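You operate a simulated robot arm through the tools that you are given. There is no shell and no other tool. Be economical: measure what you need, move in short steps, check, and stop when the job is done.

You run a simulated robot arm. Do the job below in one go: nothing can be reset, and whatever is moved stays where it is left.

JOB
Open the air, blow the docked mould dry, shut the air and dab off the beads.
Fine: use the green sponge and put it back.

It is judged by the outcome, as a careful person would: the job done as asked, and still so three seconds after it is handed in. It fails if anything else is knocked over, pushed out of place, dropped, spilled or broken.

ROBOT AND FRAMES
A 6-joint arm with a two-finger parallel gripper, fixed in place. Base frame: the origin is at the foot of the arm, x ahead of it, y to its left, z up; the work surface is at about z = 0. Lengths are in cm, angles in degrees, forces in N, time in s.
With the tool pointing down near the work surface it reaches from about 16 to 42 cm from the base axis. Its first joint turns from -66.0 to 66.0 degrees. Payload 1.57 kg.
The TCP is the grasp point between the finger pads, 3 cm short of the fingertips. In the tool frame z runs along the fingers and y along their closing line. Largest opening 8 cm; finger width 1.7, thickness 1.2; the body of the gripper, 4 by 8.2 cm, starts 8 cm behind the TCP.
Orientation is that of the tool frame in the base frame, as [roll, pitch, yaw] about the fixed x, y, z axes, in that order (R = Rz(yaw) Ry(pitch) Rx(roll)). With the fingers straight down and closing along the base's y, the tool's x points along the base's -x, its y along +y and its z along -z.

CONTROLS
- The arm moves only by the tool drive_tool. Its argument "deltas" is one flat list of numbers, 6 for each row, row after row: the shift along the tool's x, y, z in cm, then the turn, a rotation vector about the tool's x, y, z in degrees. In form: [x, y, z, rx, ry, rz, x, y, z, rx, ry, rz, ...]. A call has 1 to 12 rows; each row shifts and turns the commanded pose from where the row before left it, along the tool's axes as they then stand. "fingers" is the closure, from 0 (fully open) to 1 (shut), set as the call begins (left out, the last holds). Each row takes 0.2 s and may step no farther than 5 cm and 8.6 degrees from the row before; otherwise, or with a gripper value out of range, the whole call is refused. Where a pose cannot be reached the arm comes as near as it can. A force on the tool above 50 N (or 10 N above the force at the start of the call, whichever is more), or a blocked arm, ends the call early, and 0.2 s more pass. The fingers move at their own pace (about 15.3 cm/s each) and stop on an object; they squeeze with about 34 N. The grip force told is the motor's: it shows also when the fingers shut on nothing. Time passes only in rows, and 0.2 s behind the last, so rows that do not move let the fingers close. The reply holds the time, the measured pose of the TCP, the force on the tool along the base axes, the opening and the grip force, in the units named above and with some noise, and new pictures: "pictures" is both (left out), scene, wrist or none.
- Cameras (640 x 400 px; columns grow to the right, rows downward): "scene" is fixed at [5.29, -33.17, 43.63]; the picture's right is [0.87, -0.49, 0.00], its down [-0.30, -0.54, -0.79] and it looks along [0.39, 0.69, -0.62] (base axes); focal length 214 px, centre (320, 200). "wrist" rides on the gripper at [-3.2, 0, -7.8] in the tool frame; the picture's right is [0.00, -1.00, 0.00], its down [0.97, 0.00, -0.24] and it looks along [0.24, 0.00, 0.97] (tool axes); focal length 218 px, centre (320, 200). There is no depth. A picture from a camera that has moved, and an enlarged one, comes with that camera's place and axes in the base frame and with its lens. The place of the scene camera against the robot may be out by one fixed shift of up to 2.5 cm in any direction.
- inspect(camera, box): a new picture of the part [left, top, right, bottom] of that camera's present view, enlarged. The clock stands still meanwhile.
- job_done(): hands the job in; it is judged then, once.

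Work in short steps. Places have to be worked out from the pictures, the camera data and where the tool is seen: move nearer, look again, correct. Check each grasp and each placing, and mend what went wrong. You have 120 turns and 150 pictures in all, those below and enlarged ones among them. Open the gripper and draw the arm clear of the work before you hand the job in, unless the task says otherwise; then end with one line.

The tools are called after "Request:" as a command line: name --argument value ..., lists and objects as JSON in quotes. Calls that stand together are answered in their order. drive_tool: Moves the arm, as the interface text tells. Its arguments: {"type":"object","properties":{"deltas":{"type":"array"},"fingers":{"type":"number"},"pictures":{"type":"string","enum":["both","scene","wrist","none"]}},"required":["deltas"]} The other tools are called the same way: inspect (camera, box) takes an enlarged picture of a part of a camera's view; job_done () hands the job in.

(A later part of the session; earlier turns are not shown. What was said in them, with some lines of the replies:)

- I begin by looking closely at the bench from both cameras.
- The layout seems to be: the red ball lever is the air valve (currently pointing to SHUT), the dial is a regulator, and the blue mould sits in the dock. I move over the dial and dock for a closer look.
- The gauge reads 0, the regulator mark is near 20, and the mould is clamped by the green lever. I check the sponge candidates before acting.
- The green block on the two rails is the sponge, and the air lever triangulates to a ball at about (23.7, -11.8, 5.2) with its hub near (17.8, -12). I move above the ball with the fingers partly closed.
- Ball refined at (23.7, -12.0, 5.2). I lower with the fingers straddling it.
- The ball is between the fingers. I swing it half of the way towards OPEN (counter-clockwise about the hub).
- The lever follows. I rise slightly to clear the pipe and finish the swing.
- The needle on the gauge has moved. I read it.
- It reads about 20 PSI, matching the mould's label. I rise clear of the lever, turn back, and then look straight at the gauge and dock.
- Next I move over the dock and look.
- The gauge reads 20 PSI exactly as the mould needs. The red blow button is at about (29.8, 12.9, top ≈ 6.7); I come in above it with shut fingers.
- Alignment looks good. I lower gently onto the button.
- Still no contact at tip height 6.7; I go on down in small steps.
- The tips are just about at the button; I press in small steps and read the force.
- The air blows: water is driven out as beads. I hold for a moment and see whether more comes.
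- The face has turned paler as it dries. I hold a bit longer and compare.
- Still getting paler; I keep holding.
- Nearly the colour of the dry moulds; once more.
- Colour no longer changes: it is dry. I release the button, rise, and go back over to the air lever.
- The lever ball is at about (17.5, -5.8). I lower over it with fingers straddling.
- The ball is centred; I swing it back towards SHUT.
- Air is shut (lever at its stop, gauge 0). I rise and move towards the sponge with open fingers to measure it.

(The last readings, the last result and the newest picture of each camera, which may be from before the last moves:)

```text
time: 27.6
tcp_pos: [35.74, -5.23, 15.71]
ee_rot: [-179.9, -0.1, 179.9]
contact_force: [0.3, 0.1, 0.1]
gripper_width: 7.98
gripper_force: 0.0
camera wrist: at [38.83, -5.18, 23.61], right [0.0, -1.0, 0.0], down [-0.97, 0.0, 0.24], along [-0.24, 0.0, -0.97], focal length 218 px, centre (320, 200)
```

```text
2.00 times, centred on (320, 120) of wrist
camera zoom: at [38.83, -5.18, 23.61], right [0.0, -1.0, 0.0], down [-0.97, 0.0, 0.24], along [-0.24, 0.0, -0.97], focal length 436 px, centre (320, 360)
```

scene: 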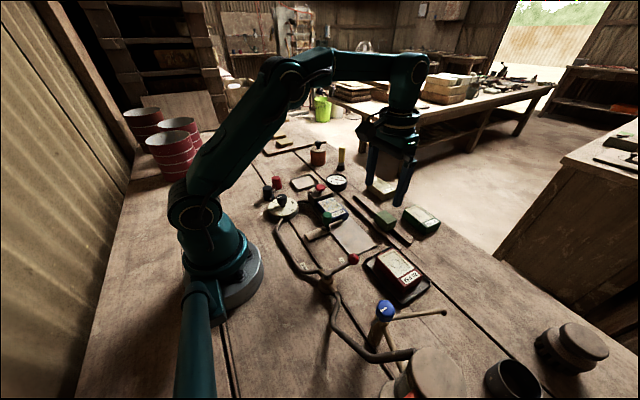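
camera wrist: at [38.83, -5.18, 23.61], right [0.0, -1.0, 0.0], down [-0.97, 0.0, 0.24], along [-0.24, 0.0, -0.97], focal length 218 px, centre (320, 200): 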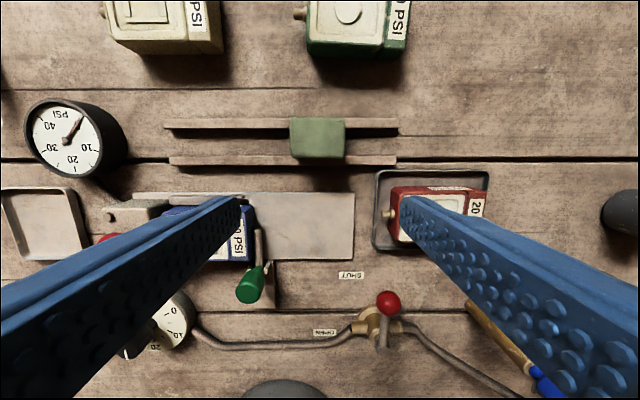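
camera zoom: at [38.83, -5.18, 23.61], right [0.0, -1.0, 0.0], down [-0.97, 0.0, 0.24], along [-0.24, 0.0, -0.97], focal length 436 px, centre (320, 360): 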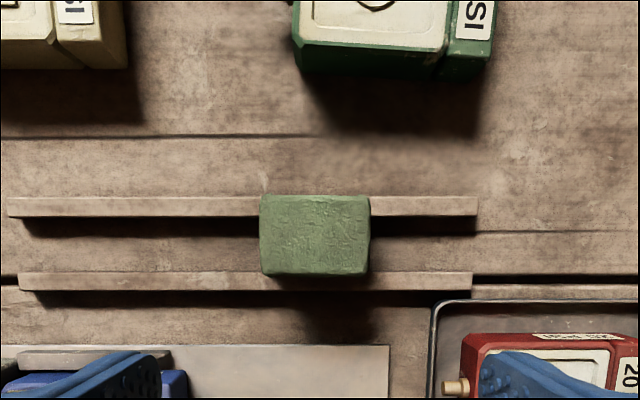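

The sponge is about 4.7 (y) by 3.5 (x), centred near (39.5, -4.9), top ≈ 4.3, lying across the rails. I move above it and partway down.

Request:
drive_tool --deltas '[-3.7, 0.3, 2, 0, 0, 0, 0, 0, 3, 0, 0, 0, 0, 0, 2, 0, 0, 0]'

Request:
inspect --camera "scene" --box '[340, 170, 450, 239]'

```text
time: 28.4
tcp_pos: [39.49, -4.79, 8.71]
ee_rot: [-179.9, -0.1, 179.9]
contact_force: [-0.4, 0.7, -0.1]
gripper_width: 7.99
gripper_force: 0.0
camera wrist: at [42.52, -4.77, 16.58], right [0.0, -1.0, 0.0], down [-0.97, 0.0, 0.24], along [-0.24, 0.0, -0.97], focal length 218 px, centre (320, 200)
```

scene: 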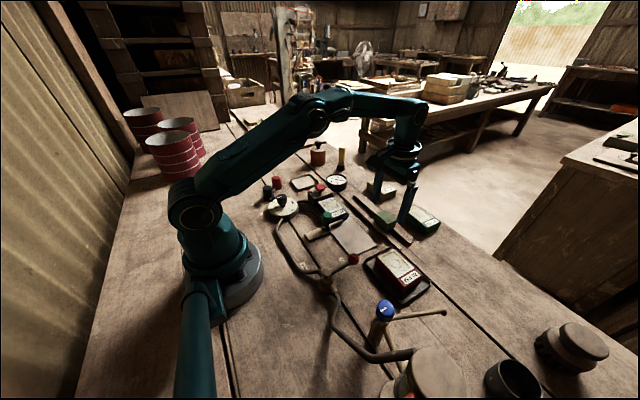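
wrist: 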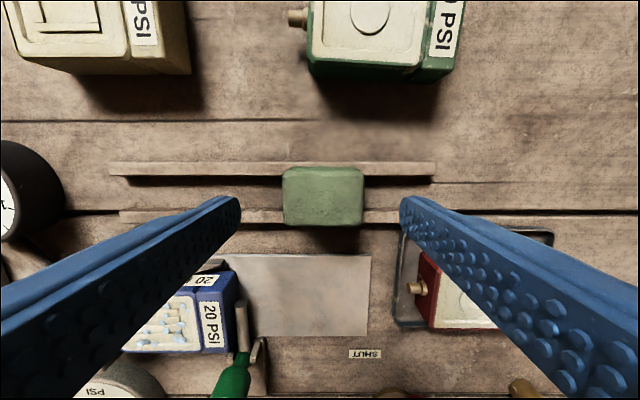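

```text
5.80 times, centred on (395, 204) of scene
camera zoom: at [5.29, -33.17, 43.63], right [0.87, -0.49, 0.0], down [-0.3, -0.54, -0.79], along [0.39, 0.69, -0.62], focal length 1243 px, centre (-115, 174)
```

zoom: 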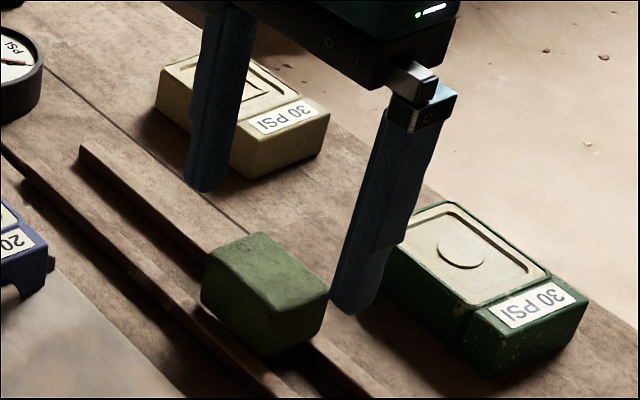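

Fine alignment: sponge centre (39.6, -4.95). I lower so the tips come to about z = 2, between the rails and on either side of the sponge.

Request:
drive_tool --deltas '[-0.1, -0.15, 1.8, 0, 0, 0, 0, 0, 1.2, 0, 0, 0, 0, 0, 0.7, 0, 0, 0]'

Request:
inspect --camera "scene" --box '[340, 170, 450, 239]'

```text
time: 29.2
tcp_pos: [39.56, -4.8, 4.91]
ee_rot: [-179.9, 0.0, 180.0]
contact_force: [0.0, 0.0, 0.2]
gripper_width: 8.0
gripper_force: 0.1
camera wrist: at [42.56, -4.86, 12.86], right [0.0, -1.0, 0.0], down [-0.97, 0.0, 0.24], along [-0.24, 0.0, -0.97], focal length 218 px, centre (320, 200)
```

scene: 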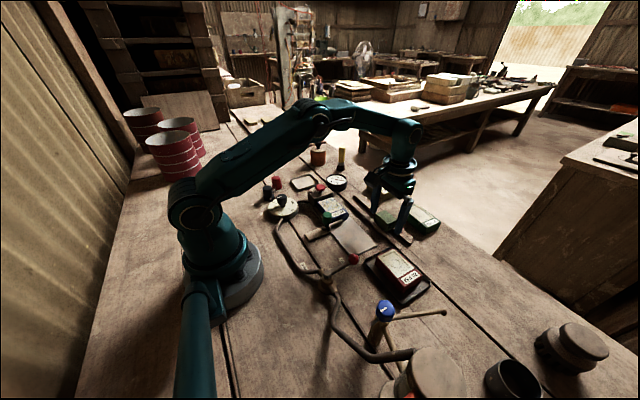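
wrist: 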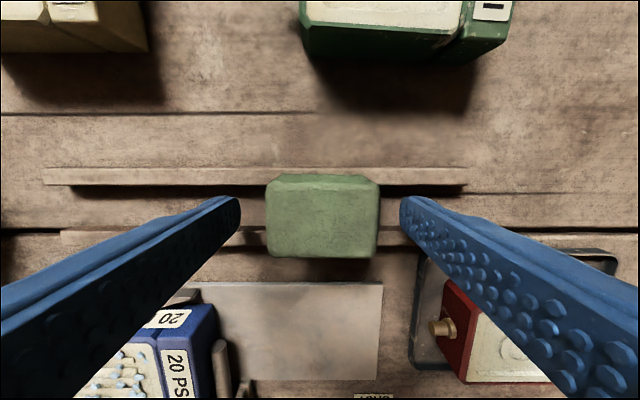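

```text
5.80 times, centred on (395, 204) of scene
camera zoom: at [5.29, -33.17, 43.63], right [0.87, -0.49, 0.0], down [-0.3, -0.54, -0.79], along [0.39, 0.69, -0.62], focal length 1243 px, centre (-115, 174)
```

zoom: 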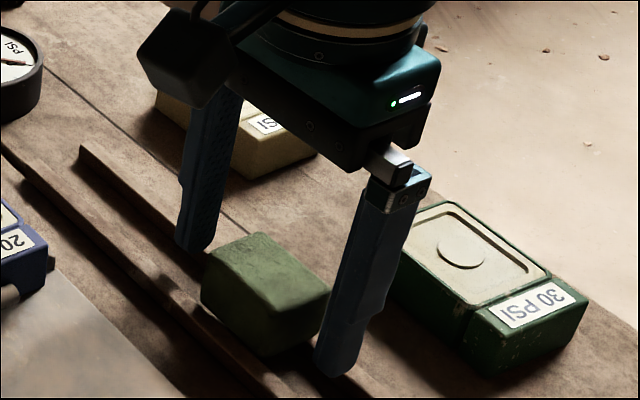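

The fingers flank it evenly. I close on the sponge.

Request:
drive_tool --deltas '[0, 0, 0, 0, 0, 0, 0, 0, 0, 0, 0, 0]' --fingers 1 --pictures "wrist"

```text
time: 29.8
tcp_pos: [39.44, -4.81, 4.86]
ee_rot: [-179.9, 0.1, 179.9]
contact_force: [0.7, 0.0, -0.5]
gripper_width: 4.84
gripper_force: 34.3
camera wrist: at [42.55, -4.86, 12.85], right [0.0, -1.0, 0.0], down [-0.97, 0.0, 0.24], along [-0.24, 0.0, -0.97], focal length 218 px, centre (320, 200)
```

wrist: 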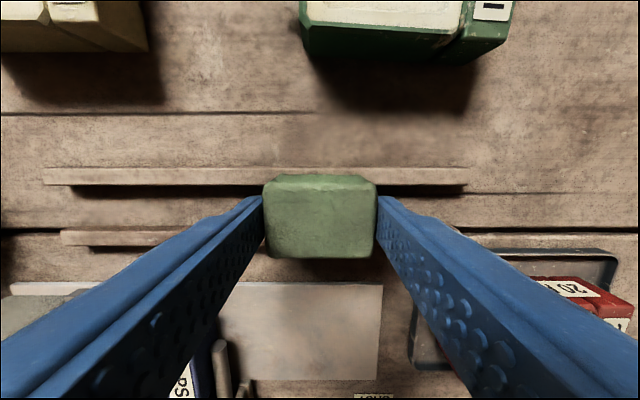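

Held at 4.84 cm width. I lift straight up and look.

Request:
drive_tool --deltas '[0, 0, -2, 0, 0, 0, 0, 0, -3, 0, 0, 0, 0, 0, -3, 0, 0, 0]'

Request:
inspect --camera "scene" --box '[340, 150, 450, 219]'

```text
time: 30.6
tcp_pos: [39.61, -4.74, 12.92]
ee_rot: [-179.9, 0.0, 180.0]
contact_force: [-0.5, 0.8, -0.2]
gripper_width: 4.89
gripper_force: 34.0
camera wrist: at [42.68, -4.75, 20.8], right [0.0, -1.0, 0.0], down [-0.97, 0.0, 0.24], along [-0.24, 0.0, -0.97], focal length 218 px, centre (320, 200)
```

scene: 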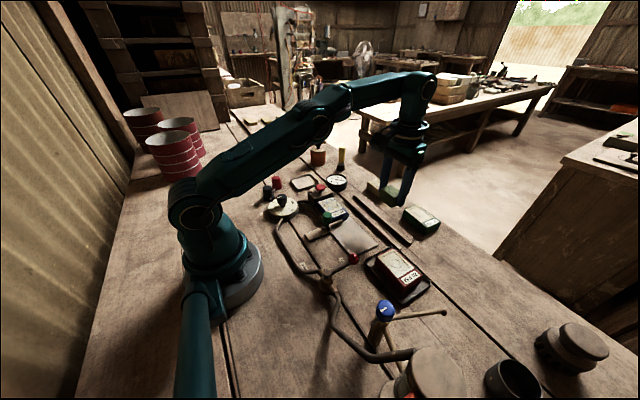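
wrist: 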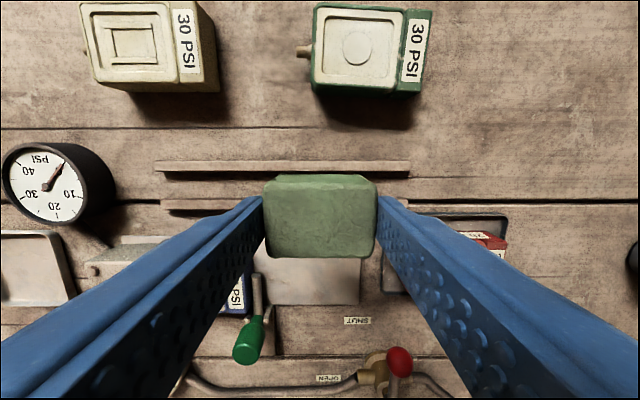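

```text
5.80 times, centred on (395, 184) of scene
camera zoom: at [5.29, -33.17, 43.63], right [0.87, -0.49, 0.0], down [-0.3, -0.54, -0.79], along [0.39, 0.69, -0.62], focal length 1243 px, centre (-115, 290)
```

zoom: 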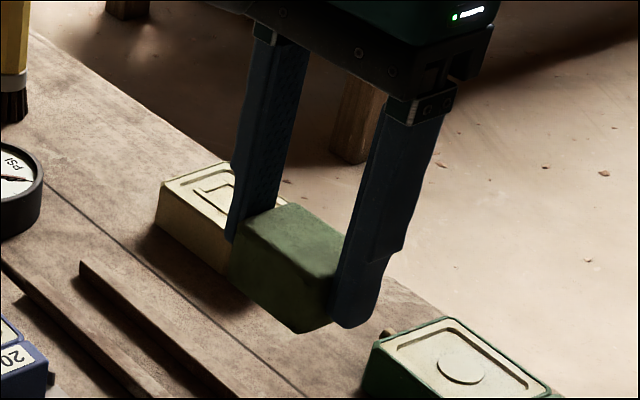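

The sponge is only ~2.4 cm tall and my tips sit almost level with its bottom, so I'll set it back and regrasp higher (and across its short side, so the fingers clear the dock housing). Lowering it back now.

Request:
drive_tool --deltas '[0, 0, 3, 0, 0, 0, 0, 0, 3, 0, 0, 0, 0, 0, 1.6, 0, 0, 0, 0, 0, 0.35, 0, 0, 0]' --pictures "none"

Request:
drive_tool --deltas '[0, 0, 0, 0, 0, 0, 0, 0, 0, 0, 0, 0]' --fingers 0 --pictures "wrist"

```text
time: 31.6
tcp_pos: [39.46, -4.76, 5.03]
ee_rot: [180.0, 0.0, -180.0]
contact_force: [-1.3, 1.1, 3.6]
gripper_width: 4.87
gripper_force: 34.0
```

```text
time: 32.2
tcp_pos: [39.56, -4.82, 4.87]
ee_rot: [-179.9, 0.0, 180.0]
contact_force: [0.4, -0.4, 0.4]
gripper_width: 7.98
gripper_force: 0.0
camera wrist: at [42.55, -4.79, 12.83], right [0.0, -1.0, 0.0], down [-0.97, 0.0, 0.24], along [-0.24, 0.0, -0.97], focal length 218 px, centre (320, 200)
```

wrist: 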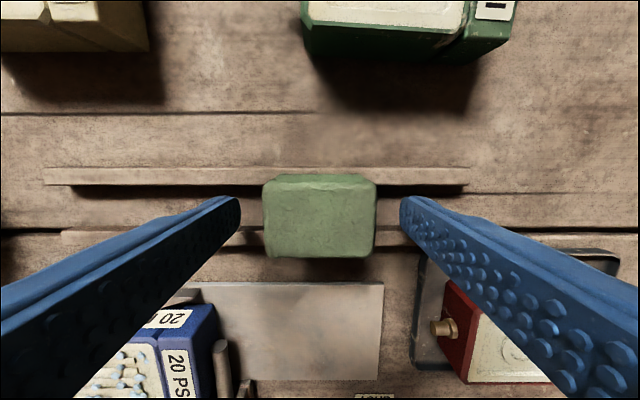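

Sponge is back on the rails as before. I rise 5 cm and turn the gripper 90°.

Request:
drive_tool --deltas '[0, 0, -5, 0, 0, 0, 0, 0, 0, 0, 0, -8.2, 0, 0, 0, 0, 0, -8.2, 0, 0, 0, 0, 0, -8.2, 0, 0, 0, 0, 0, -8.2, 0, 0, 0, 0, 0, -8.2, 0, 0, 0, 0, 0, -8.2, 0, 0, 0, 0, 0, -8.2, 0, 0, 0, 0, 0, -8.2, 0, 0, 0, 0, 0, -8.2, 0, 0, 0, 0, 0, -8.2, 0, 0, 0, 0, 0, -8.0]'

Request:
inspect --camera "scene" --box '[340, 170, 450, 239]'

```text
time: 34.8
tcp_pos: [39.53, -4.73, 9.91]
ee_rot: [179.9, -0.1, -89.9]
contact_force: [-0.4, 0.0, 0.3]
gripper_width: 7.98
gripper_force: 0.0
camera wrist: at [39.4, -1.6, 17.85], right [1.0, 0.0, 0.0], down [0.0, -0.97, 0.24], along [0.0, -0.24, -0.97], focal length 218 px, centre (320, 200)
```

scene: 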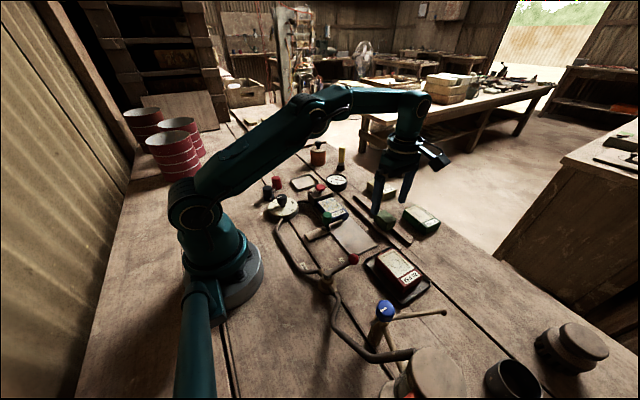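
wrist: 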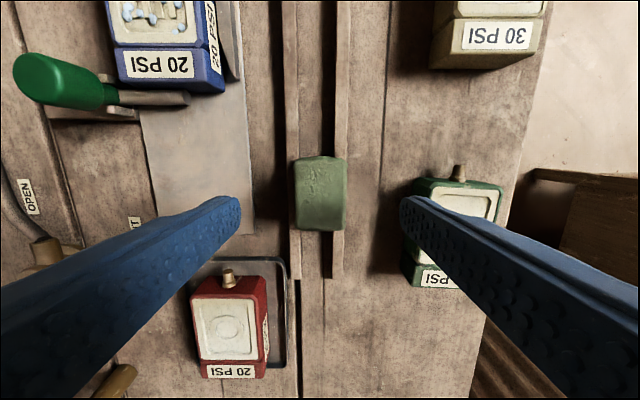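

```text
5.80 times, centred on (395, 204) of scene
camera zoom: at [5.29, -33.17, 43.63], right [0.87, -0.49, 0.0], down [-0.3, -0.54, -0.79], along [0.39, 0.69, -0.62], focal length 1243 px, centre (-115, 174)
```

zoom: 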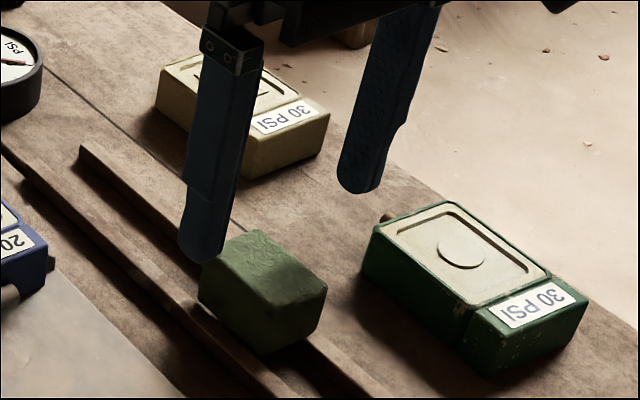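

Good. I narrow the opening to 5.6 cm (to keep away from the green mould) and lower so the tips come to z ≈ 2.7, then grip.

Request:
drive_tool --deltas '[0, 0.08, 0, 0, 0, 0, 0, 0, 2.2, 0, 0, 0, 0, 0, 2, 0, 0, 0]' --fingers 0.3

Request:
inspect --camera "scene" --box '[340, 170, 450, 239]'

```text
time: 35.6
tcp_pos: [39.36, -4.76, 5.66]
ee_rot: [179.9, -0.2, -90.0]
contact_force: [0.4, 0.3, 0.1]
gripper_width: 5.59
gripper_force: 0.2
camera wrist: at [39.31, -1.48, 13.6], right [1.0, 0.0, 0.0], down [0.0, -0.97, 0.24], along [0.0, -0.24, -0.97], focal length 218 px, centre (320, 200)
```

scene: 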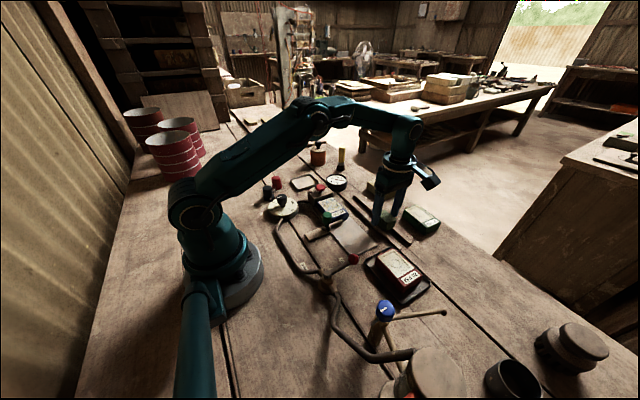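
wrist: 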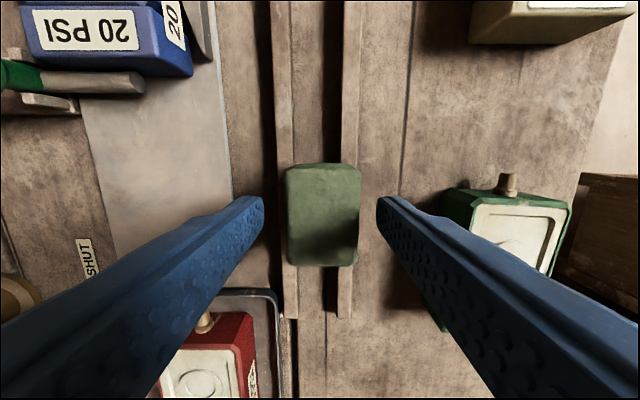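

```text
5.80 times, centred on (395, 204) of scene
camera zoom: at [5.29, -33.17, 43.63], right [0.87, -0.49, 0.0], down [-0.3, -0.54, -0.79], along [0.39, 0.69, -0.62], focal length 1243 px, centre (-115, 174)
```

zoom: 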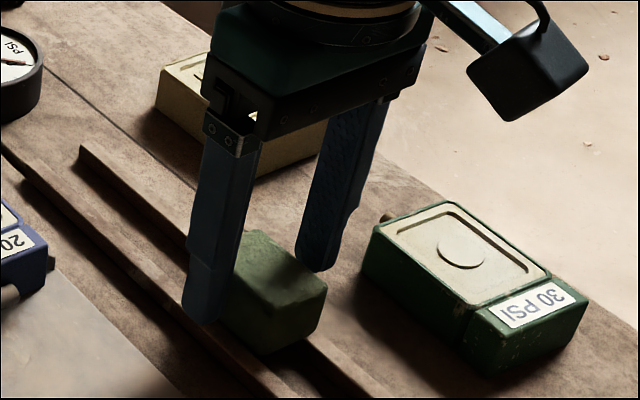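

Flanked well; gripping and lifting.

Request:
drive_tool --deltas '[-0.2, 0, 0, 0, 0, 0, 0, 0, 0, 0, 0, 0]' --fingers 1 --pictures "none"

Request:
drive_tool --deltas '[0, 0, -2, 0, 0, 0, 0, 0, -3, 0, 0, 0, 0, 0, -1.5, 0, 0, 0]'

Request:
inspect --camera "scene" --box '[340, 150, 450, 219]'

```text
time: 36.2
tcp_pos: [39.44, -4.51, 5.74]
ee_rot: [-180.0, 0.0, -90.1]
contact_force: [-0.6, 0.0, -0.4]
gripper_width: 3.5
gripper_force: 34.0
```

```text
time: 37.0
tcp_pos: [39.35, -4.49, 12.24]
ee_rot: [-180.0, 0.0, -89.9]
contact_force: [-0.1, 0.2, -1.4]
gripper_width: 3.49
gripper_force: 33.8
camera wrist: at [39.29, -1.29, 20.21], right [1.0, 0.0, 0.0], down [0.0, -0.97, 0.24], along [0.0, -0.24, -0.97], focal length 218 px, centre (320, 200)
```

scene: 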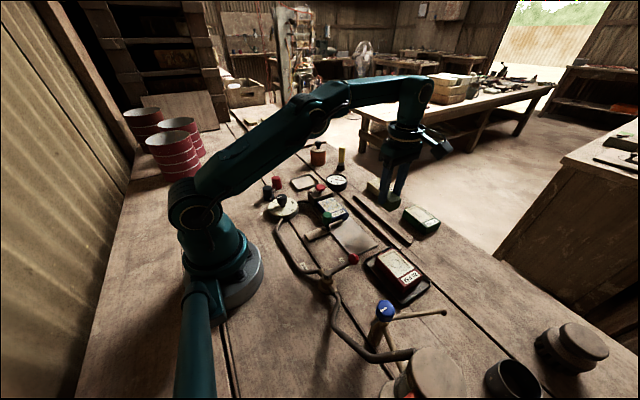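
wrist: 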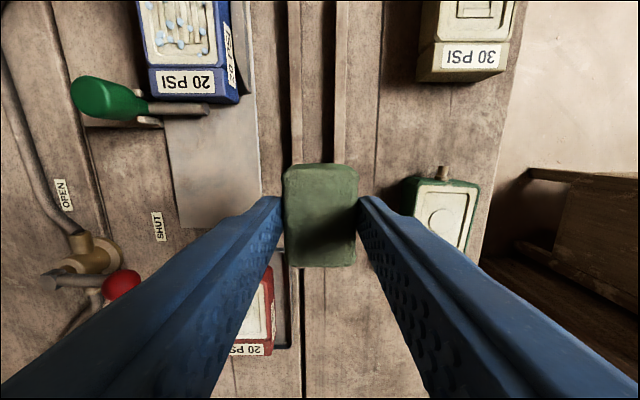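

```text
5.80 times, centred on (395, 184) of scene
camera zoom: at [5.29, -33.17, 43.63], right [0.87, -0.49, 0.0], down [-0.3, -0.54, -0.79], along [0.39, 0.69, -0.62], focal length 1243 px, centre (-115, 290)
```

zoom: 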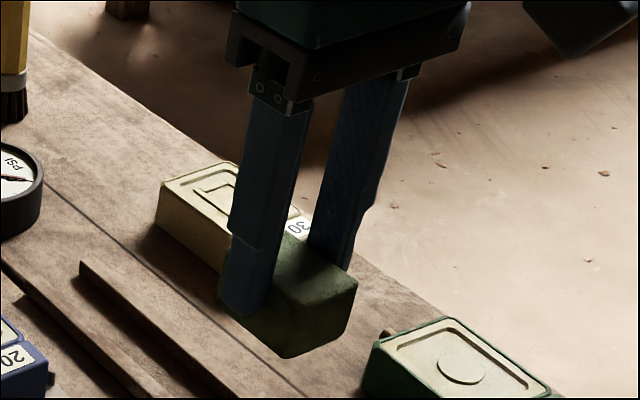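

Good grip with ~1 cm of sponge standing below the tips (grasp pose 39.4, -4.5, 5.7). I carry it over the mould.

Request:
drive_tool --deltas '[-3, 2.3, 0, 0, 0, 0, -3, 2.3, 0, 0, 0, 0, -3, 2.3, 0, 0, 0, 0, -3, 2.3, 0, 0, 0, 0]'

Request:
inspect --camera "scene" --box '[280, 150, 390, 219]'

```text
time: 38.0
tcp_pos: [30.32, 7.38, 12.27]
ee_rot: [-180.0, -0.1, -90.0]
contact_force: [0.3, 0.1, 0.5]
gripper_width: 3.46
gripper_force: 34.1
camera wrist: at [30.19, 10.65, 20.14], right [1.0, 0.0, 0.0], down [0.0, -0.97, 0.24], along [0.0, -0.24, -0.97], focal length 218 px, centre (320, 200)
```

scene: 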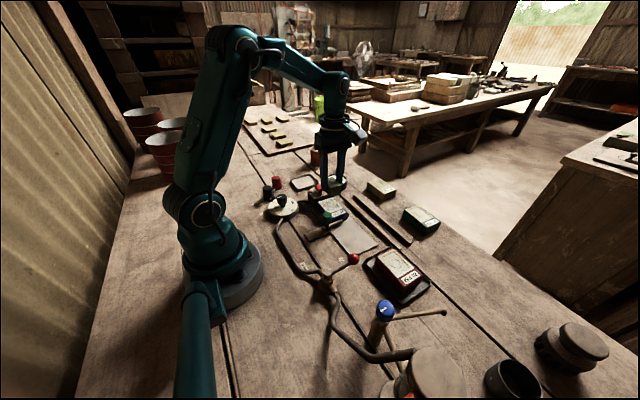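
wrist: 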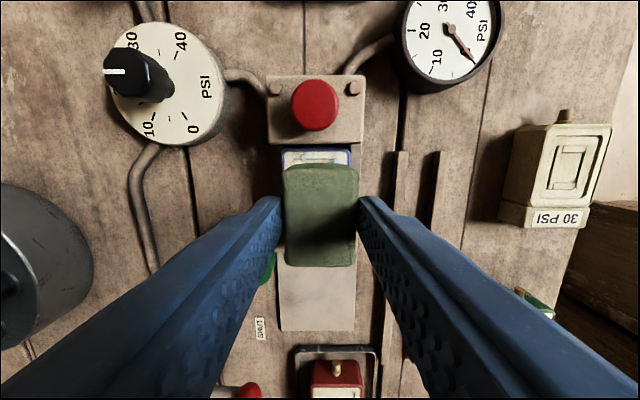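

```text
5.80 times, centred on (335, 184) of scene
camera zoom: at [5.29, -33.17, 43.63], right [0.87, -0.49, 0.0], down [-0.3, -0.54, -0.79], along [0.39, 0.69, -0.62], focal length 1243 px, centre (233, 290)
```

zoom: 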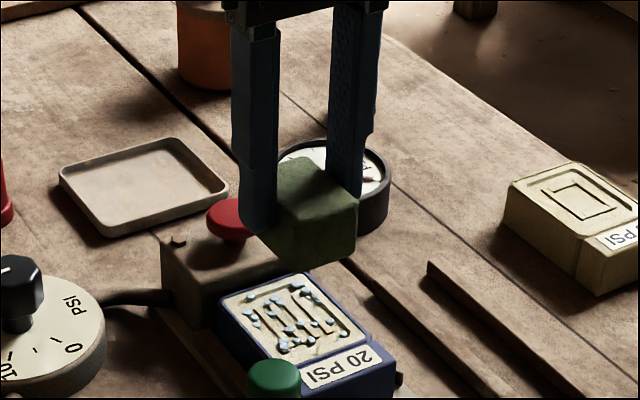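

The sponge is over the face. I shift to x ≈ 30.05, y ≈ 7.6 and lower carefully to near contact.

Request:
drive_tool --deltas '[-0.2, 0.2, 2, 0, 0, 0, 0, 0, 1.2, 0, 0, 0, 0, 0, 0.5, 0, 0, 0]' --pictures "none"

Request:
inspect --camera "scene" --box '[290, 165, 370, 215]'

```text
time: 38.8
tcp_pos: [30.08, 7.69, 8.67]
ee_rot: [-179.9, 0.0, -90.0]
contact_force: [0.0, -0.3, -0.5]
gripper_width: 3.48
gripper_force: 33.8
```

```text
8.00 times, centred on (330, 190) of scene
camera zoom: at [5.29, -33.17, 43.63], right [0.87, -0.49, 0.0], down [-0.3, -0.54, -0.79], along [0.39, 0.69, -0.62], focal length 1716 px, centre (240, 280)
```

zoom: 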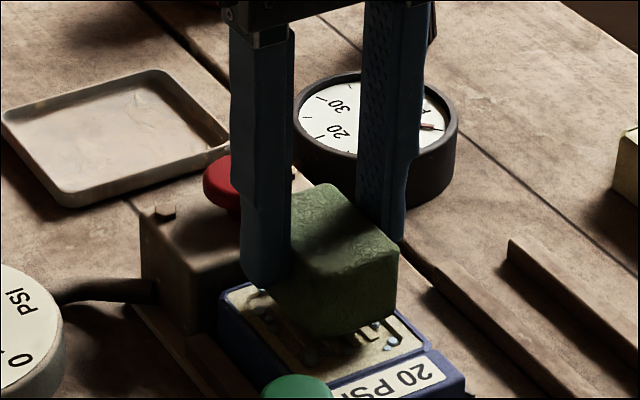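

Just above the face. I lower in 0.2 cm steps feeling for contact.

Request:
drive_tool --deltas '[0, 0, 0.2, 0, 0, 0, 0, 0, 0.2, 0, 0, 0, 0, 0, 0.15, 0, 0, 0]' --pictures "none"

Request:
inspect --camera "scene" --box '[290, 165, 370, 215]'

```text
time: 39.6
tcp_pos: [30.06, 7.47, 8.02]
ee_rot: [179.9, 0.0, -90.0]
contact_force: [0.1, 0.3, 0.3]
gripper_width: 3.47
gripper_force: 34.6
```

```text
8.00 times, centred on (330, 190) of scene
camera zoom: at [5.29, -33.17, 43.63], right [0.87, -0.49, 0.0], down [-0.3, -0.54, -0.79], along [0.39, 0.69, -0.62], focal length 1716 px, centre (240, 280)
```

zoom: 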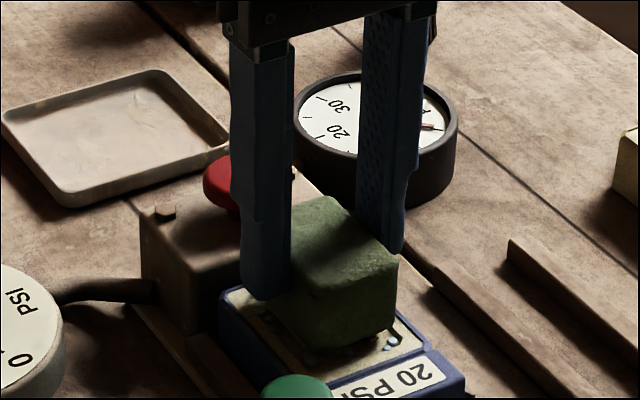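

Still no force; a little lower.

Request:
drive_tool --deltas '[0, 0, 0.15, 0, 0, 0, 0, 0, 0.15, 0, 0, 0]' --pictures "none"

```text
time: 40.2
tcp_pos: [30.08, 7.56, 7.81]
ee_rot: [-179.8, -0.1, -90.1]
contact_force: [-7.3, -1.6, 28.8]
gripper_width: 3.46
gripper_force: 34.5
```

Firm contact (29 N). I ease up, then lift to look at the result.

Request:
drive_tool --deltas '[0, 0, -0.12, 0, 0, 0, 0, 0, 0, 0, 0, 0]' --pictures "none"

Request:
drive_tool --deltas '[0, 0, -2, 0, 0, 0, 0, 0, -3, 0, 0, 0]'

Request:
inspect --camera "scene" --box '[290, 165, 370, 215]'

```text
time: 40.8
tcp_pos: [30.23, 7.56, 7.82]
ee_rot: [-179.9, 0.1, -90.1]
contact_force: [1.9, 0.9, 8.7]
gripper_width: 3.48
gripper_force: 34.0
```

```text
time: 41.4
tcp_pos: [30.0, 7.48, 12.73]
ee_rot: [-179.9, 0.0, -90.0]
contact_force: [-0.3, 0.1, -0.2]
gripper_width: 3.46
gripper_force: 34.3
camera wrist: at [29.93, 10.69, 20.7], right [1.0, 0.0, 0.0], down [0.0, -0.97, 0.24], along [0.0, -0.24, -0.97], focal length 218 px, centre (320, 200)
```

scene: 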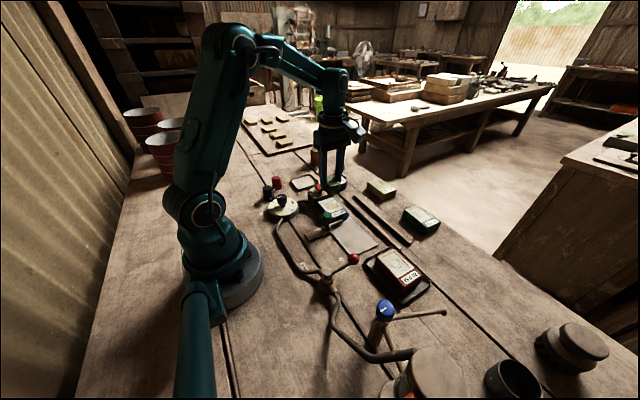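
wrist: 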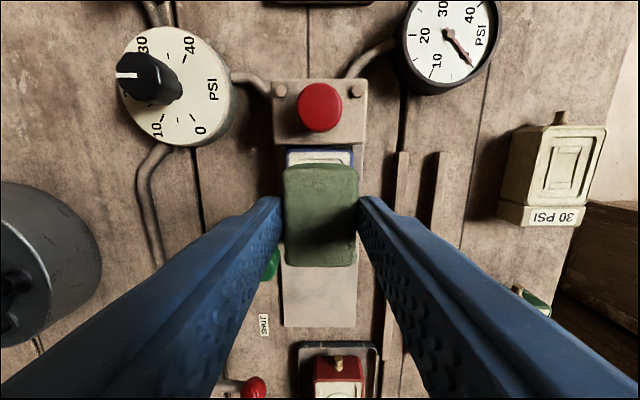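

```text
8.00 times, centred on (330, 190) of scene
camera zoom: at [5.29, -33.17, 43.63], right [0.87, -0.49, 0.0], down [-0.3, -0.54, -0.79], along [0.39, 0.69, -0.62], focal length 1716 px, centre (240, 280)
```

zoom: 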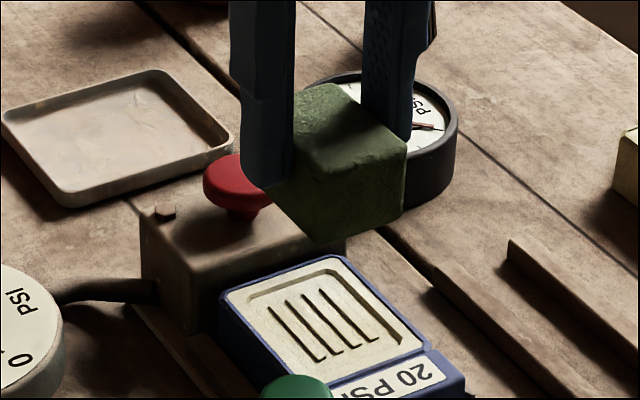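

All the beads are gone. I carry the sponge back above its rails.

Request:
drive_tool --deltas '[3.0, -2.34, 0, 0, 0, 0, 3.0, -2.34, 0, 0, 0, 0, 3.0, -2.34, 0, 0, 0, 0, 3.04, -2.34, 0, 0, 0, 0]'

Request:
inspect --camera "wrist" --box '[60, 0, 300, 150]'

```text
time: 42.4
tcp_pos: [39.71, -4.56, 12.82]
ee_rot: [179.7, -0.2, -90.0]
contact_force: [0.5, 0.4, -0.6]
gripper_width: 3.45
gripper_force: 34.3
camera wrist: at [39.5, -1.28, 20.73], right [1.0, 0.0, 0.0], down [0.0, -0.97, 0.24], along [0.0, -0.24, -0.97], focal length 218 px, centre (320, 200)
```

scene: 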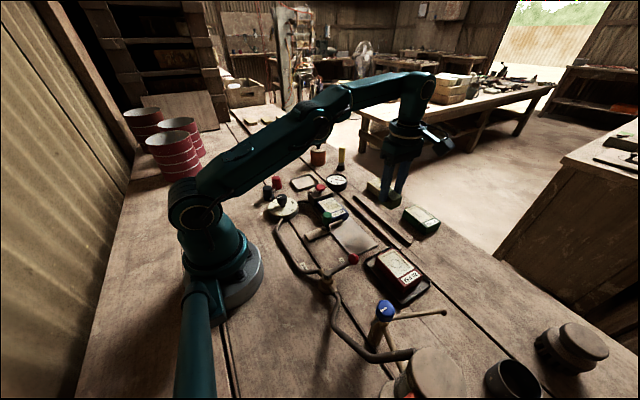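
wrist: 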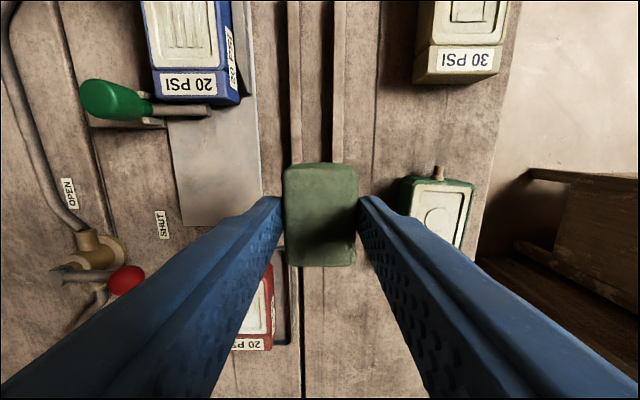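

```text
2.67 times, centred on (180, 75) of wrist
camera zoom: at [39.5, -1.28, 20.73], right [1.0, 0.0, 0.0], down [0.0, -0.97, 0.24], along [0.0, -0.24, -0.97], focal length 582 px, centre (693, 533)
```

zoom: 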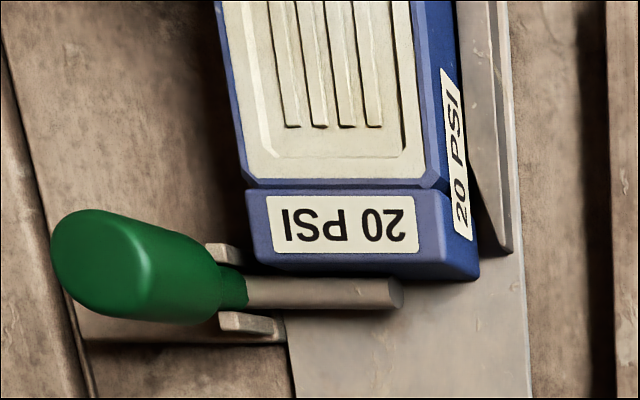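

The mould is clean and dry from this side too. I lower the sponge onto the rails.

Request:
drive_tool --deltas '[0.1, 0.1, 3, 0, 0, 0, 0, 0, 2.6, 0, 0, 0, 0, 0, 1, 0, 0, 0, 0, 0, 0.25, 0, 0, 0, 0, 0, 0.1, 0, 0, 0]'

Request:
inspect --camera "scene" --box '[340, 170, 450, 239]'

```text
time: 43.6
tcp_pos: [39.41, -4.57, 5.75]
ee_rot: [180.0, 0.0, -90.0]
contact_force: [-0.2, 0.1, -0.8]
gripper_width: 3.49
gripper_force: 33.7
camera wrist: at [39.25, -1.37, 13.79], right [1.0, 0.0, 0.0], down [0.0, -0.97, 0.24], along [0.0, -0.24, -0.97], focal length 218 px, centre (320, 200)
```

scene: 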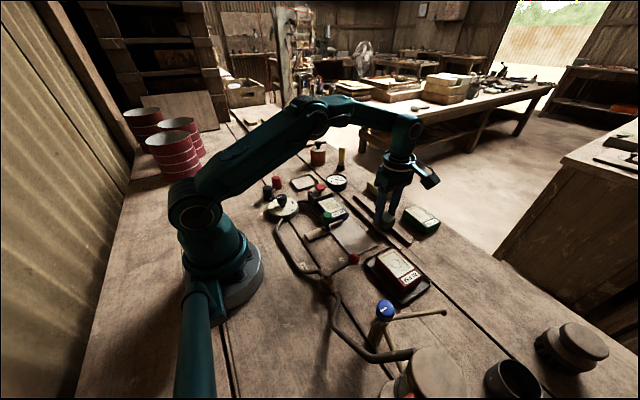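
wrist: 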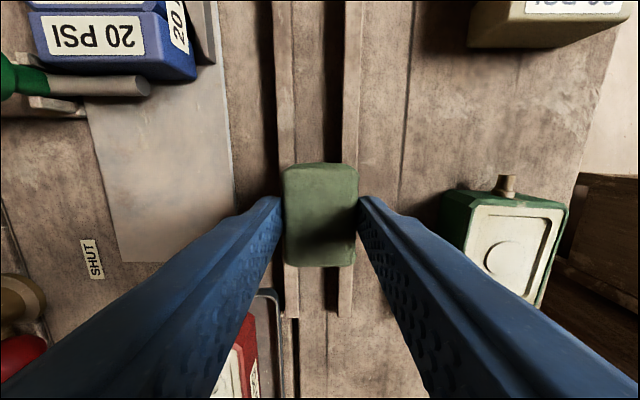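

```text
5.80 times, centred on (395, 204) of scene
camera zoom: at [5.29, -33.17, 43.63], right [0.87, -0.49, 0.0], down [-0.3, -0.54, -0.79], along [0.39, 0.69, -0.62], focal length 1243 px, centre (-115, 174)
```

zoom: 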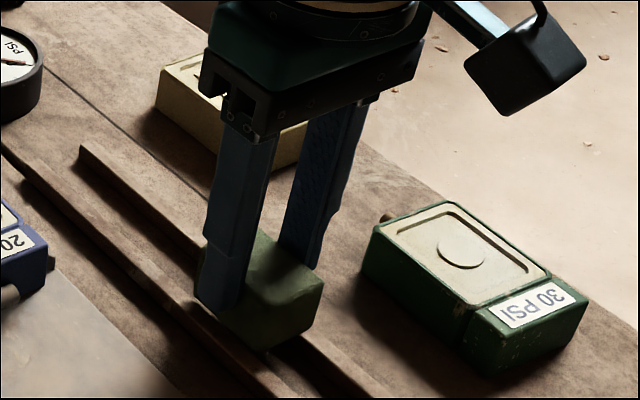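

Position matches; about 0.1–0.2 cm may remain, so I step down until I feel the rails.

Request:
drive_tool --deltas '[0, 0, 0.08, 0, 0, 0, 0, 0, 0.05, 0, 0, 0]' --pictures "none"

```text
time: 44.2
tcp_pos: [39.4, -4.57, 5.63]
ee_rot: [-180.0, -0.1, -90.0]
contact_force: [-0.3, -0.4, 0.2]
gripper_width: 3.48
gripper_force: 34.2
```

Request:
drive_tool --deltas '[0, 0, 0.06, 0, 0, 0, 0, 0, 0.04, 0, 0, 0]' --pictures "none"

```text
time: 44.8
tcp_pos: [39.37, -4.6, 5.61]
ee_rot: [179.9, -0.1, -90.0]
contact_force: [-0.3, -0.1, -1.3]
gripper_width: 3.47
gripper_force: 33.6
```

No contact yet (the sponge likely slid up slightly in the grip when dabbing). I continue in small steps.

Request:
drive_tool --deltas '[0, 0, 0.06, 0, 0, 0, 0, 0, 0.06, 0, 0, 0]' --pictures "none"

Request:
inspect --camera "scene" --box '[355, 190, 435, 240]'

```text
time: 45.4
tcp_pos: [39.31, -4.59, 5.7]
ee_rot: [180.0, -0.1, -90.0]
contact_force: [-3.0, 1.6, 13.5]
gripper_width: 3.44
gripper_force: 33.9
```

```text
8.00 times, centred on (395, 215) of scene
camera zoom: at [5.28, -33.17, 43.63], right [0.87, -0.49, 0.0], down [-0.3, -0.54, -0.79], along [0.39, 0.69, -0.62], focal length 1716 px, centre (-280, 80)
```

zoom: 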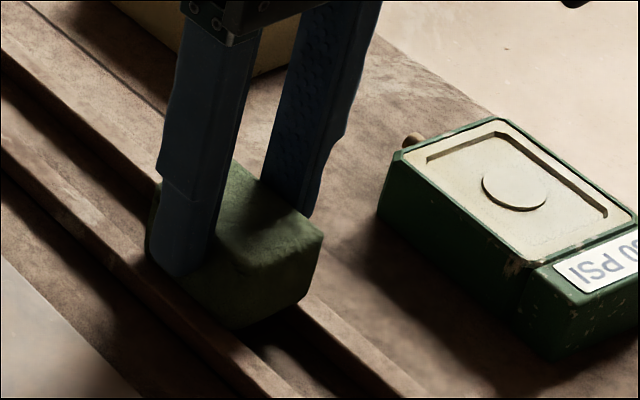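

Contact felt (13 N): it rests on the rails. I open only to 5.6 cm, then rise.

Request:
drive_tool --deltas '[0, 0, -0.05, 0, 0, 0, 0, 0, 0, 0, 0, 0]' --fingers 0.3 --pictures "none"

Request:
drive_tool --deltas '[0, 0, -2, 0, 0, 0, 0, 0, -4, 0, 0, 0, 0, 0, -4, 0, 0, 0, 0, 4, 0, 0, 0, 0, 0, 4, 0, 0, 0, 0, 0, 4, 0, 0, 0, 0, 0, 3, 0, 0, 0, 0]'

Request:
inspect --camera "scene" --box '[290, 150, 450, 250]'

```text
time: 46.0
tcp_pos: [39.36, -4.56, 5.6]
ee_rot: [-180.0, -0.2, -89.9]
contact_force: [-0.8, 0.0, 0.2]
gripper_width: 5.59
gripper_force: 0.0
```

```text
time: 47.6
tcp_pos: [23.76, -4.59, 15.39]
ee_rot: [-180.0, -0.2, -90.0]
contact_force: [-1.1, -0.7, -0.2]
gripper_width: 5.61
gripper_force: 0.0
out of reach, approached as far as the arm can: row 3
camera wrist: at [23.6, -1.41, 23.29], right [1.0, 0.0, 0.0], down [0.0, -0.97, 0.24], along [0.0, -0.24, -0.97], focal length 218 px, centre (320, 200)
```

scene: 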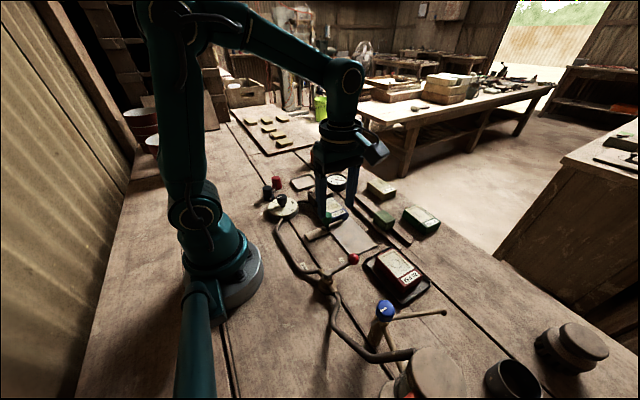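
wrist: 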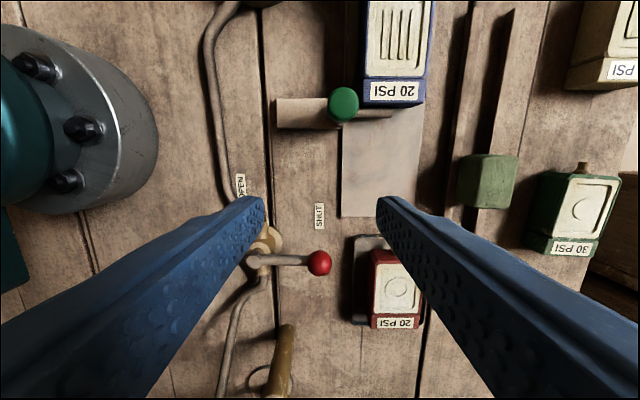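

```text
4.00 times, centred on (370, 200) of scene
camera zoom: at [5.29, -33.17, 43.63], right [0.87, -0.49, 0.0], down [-0.3, -0.54, -0.79], along [0.39, 0.69, -0.62], focal length 858 px, centre (120, 200)
```

zoom: 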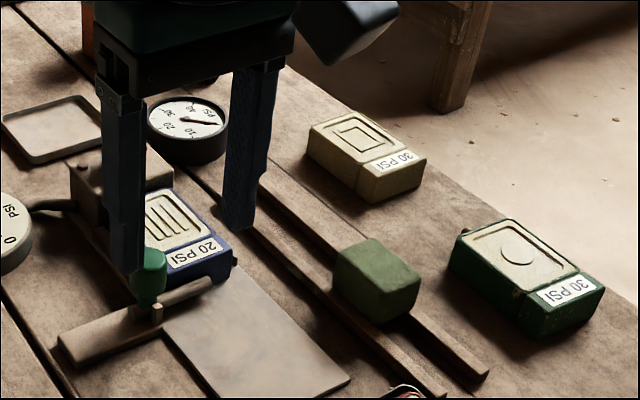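

The sponge is back on its rails in place. I raise the arm clear with open fingers and make a last check of the mould, lever and gauge.

Request:
drive_tool --deltas '[0, 0, -4.5, 0, 0, 0, 0, 0, -4.5, 0, 0, 0, 3, 2, -2, 0, 0, 0]' --fingers 0

Request:
inspect --camera "scene" --box '[270, 150, 430, 250]'

Request:
inspect --camera "wrist" --box '[320, 0, 560, 150]'

```text
time: 48.4
tcp_pos: [21.64, -7.73, 26.53]
ee_rot: [-179.9, 0.1, -90.0]
contact_force: [-0.3, -0.9, 0.5]
gripper_width: 8.03
gripper_force: 0.1
camera wrist: at [21.62, -4.46, 34.35], right [1.0, 0.0, 0.0], down [0.0, -0.97, 0.24], along [0.0, -0.24, -0.97], focal length 218 px, centre (320, 200)
```

scene: 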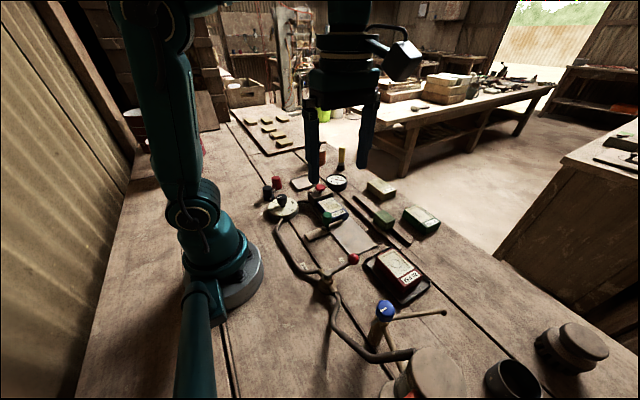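
wrist: 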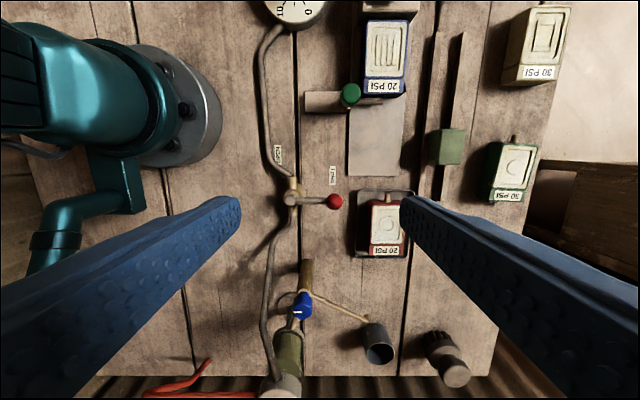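

```text
4.00 times, centred on (350, 200) of scene
camera zoom: at [5.29, -33.17, 43.63], right [0.87, -0.49, 0.0], down [-0.3, -0.54, -0.79], along [0.39, 0.69, -0.62], focal length 858 px, centre (200, 200)
```

zoom: 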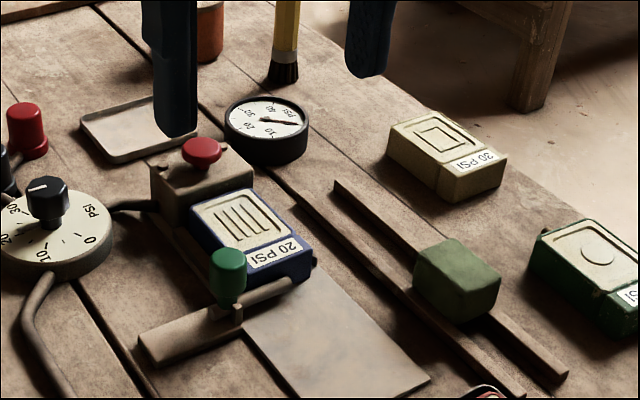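

```text
2.67 times, centred on (440, 75) of wrist
camera zoom: at [21.62, -4.46, 34.35], right [1.0, 0.0, 0.0], down [0.0, -0.97, 0.24], along [0.0, -0.24, -0.97], focal length 582 px, centre (0, 533)
```

zoom: 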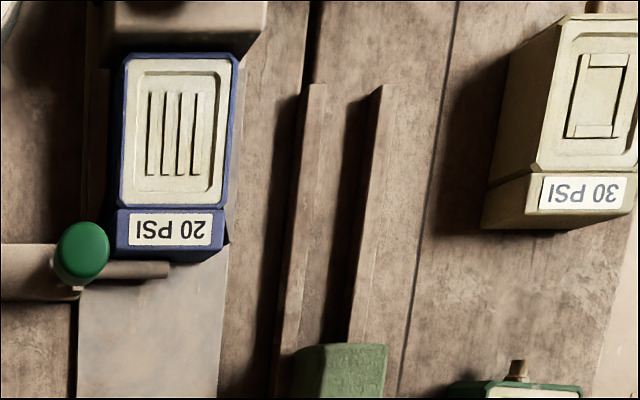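

The mould is dry and free of beads, the air is shut with the gauge at 0, the sponge is back on its rails and the arm is clear, so I hand the job in.

Request:
job_done

```text
The job is handed in.
```

I opened the air, blew the docked blue mould dry at 20 PSI and shut the air (gauge back to 0). I then dabbed off the beads with the green sponge, put it back on its rails and drew the arm clear.
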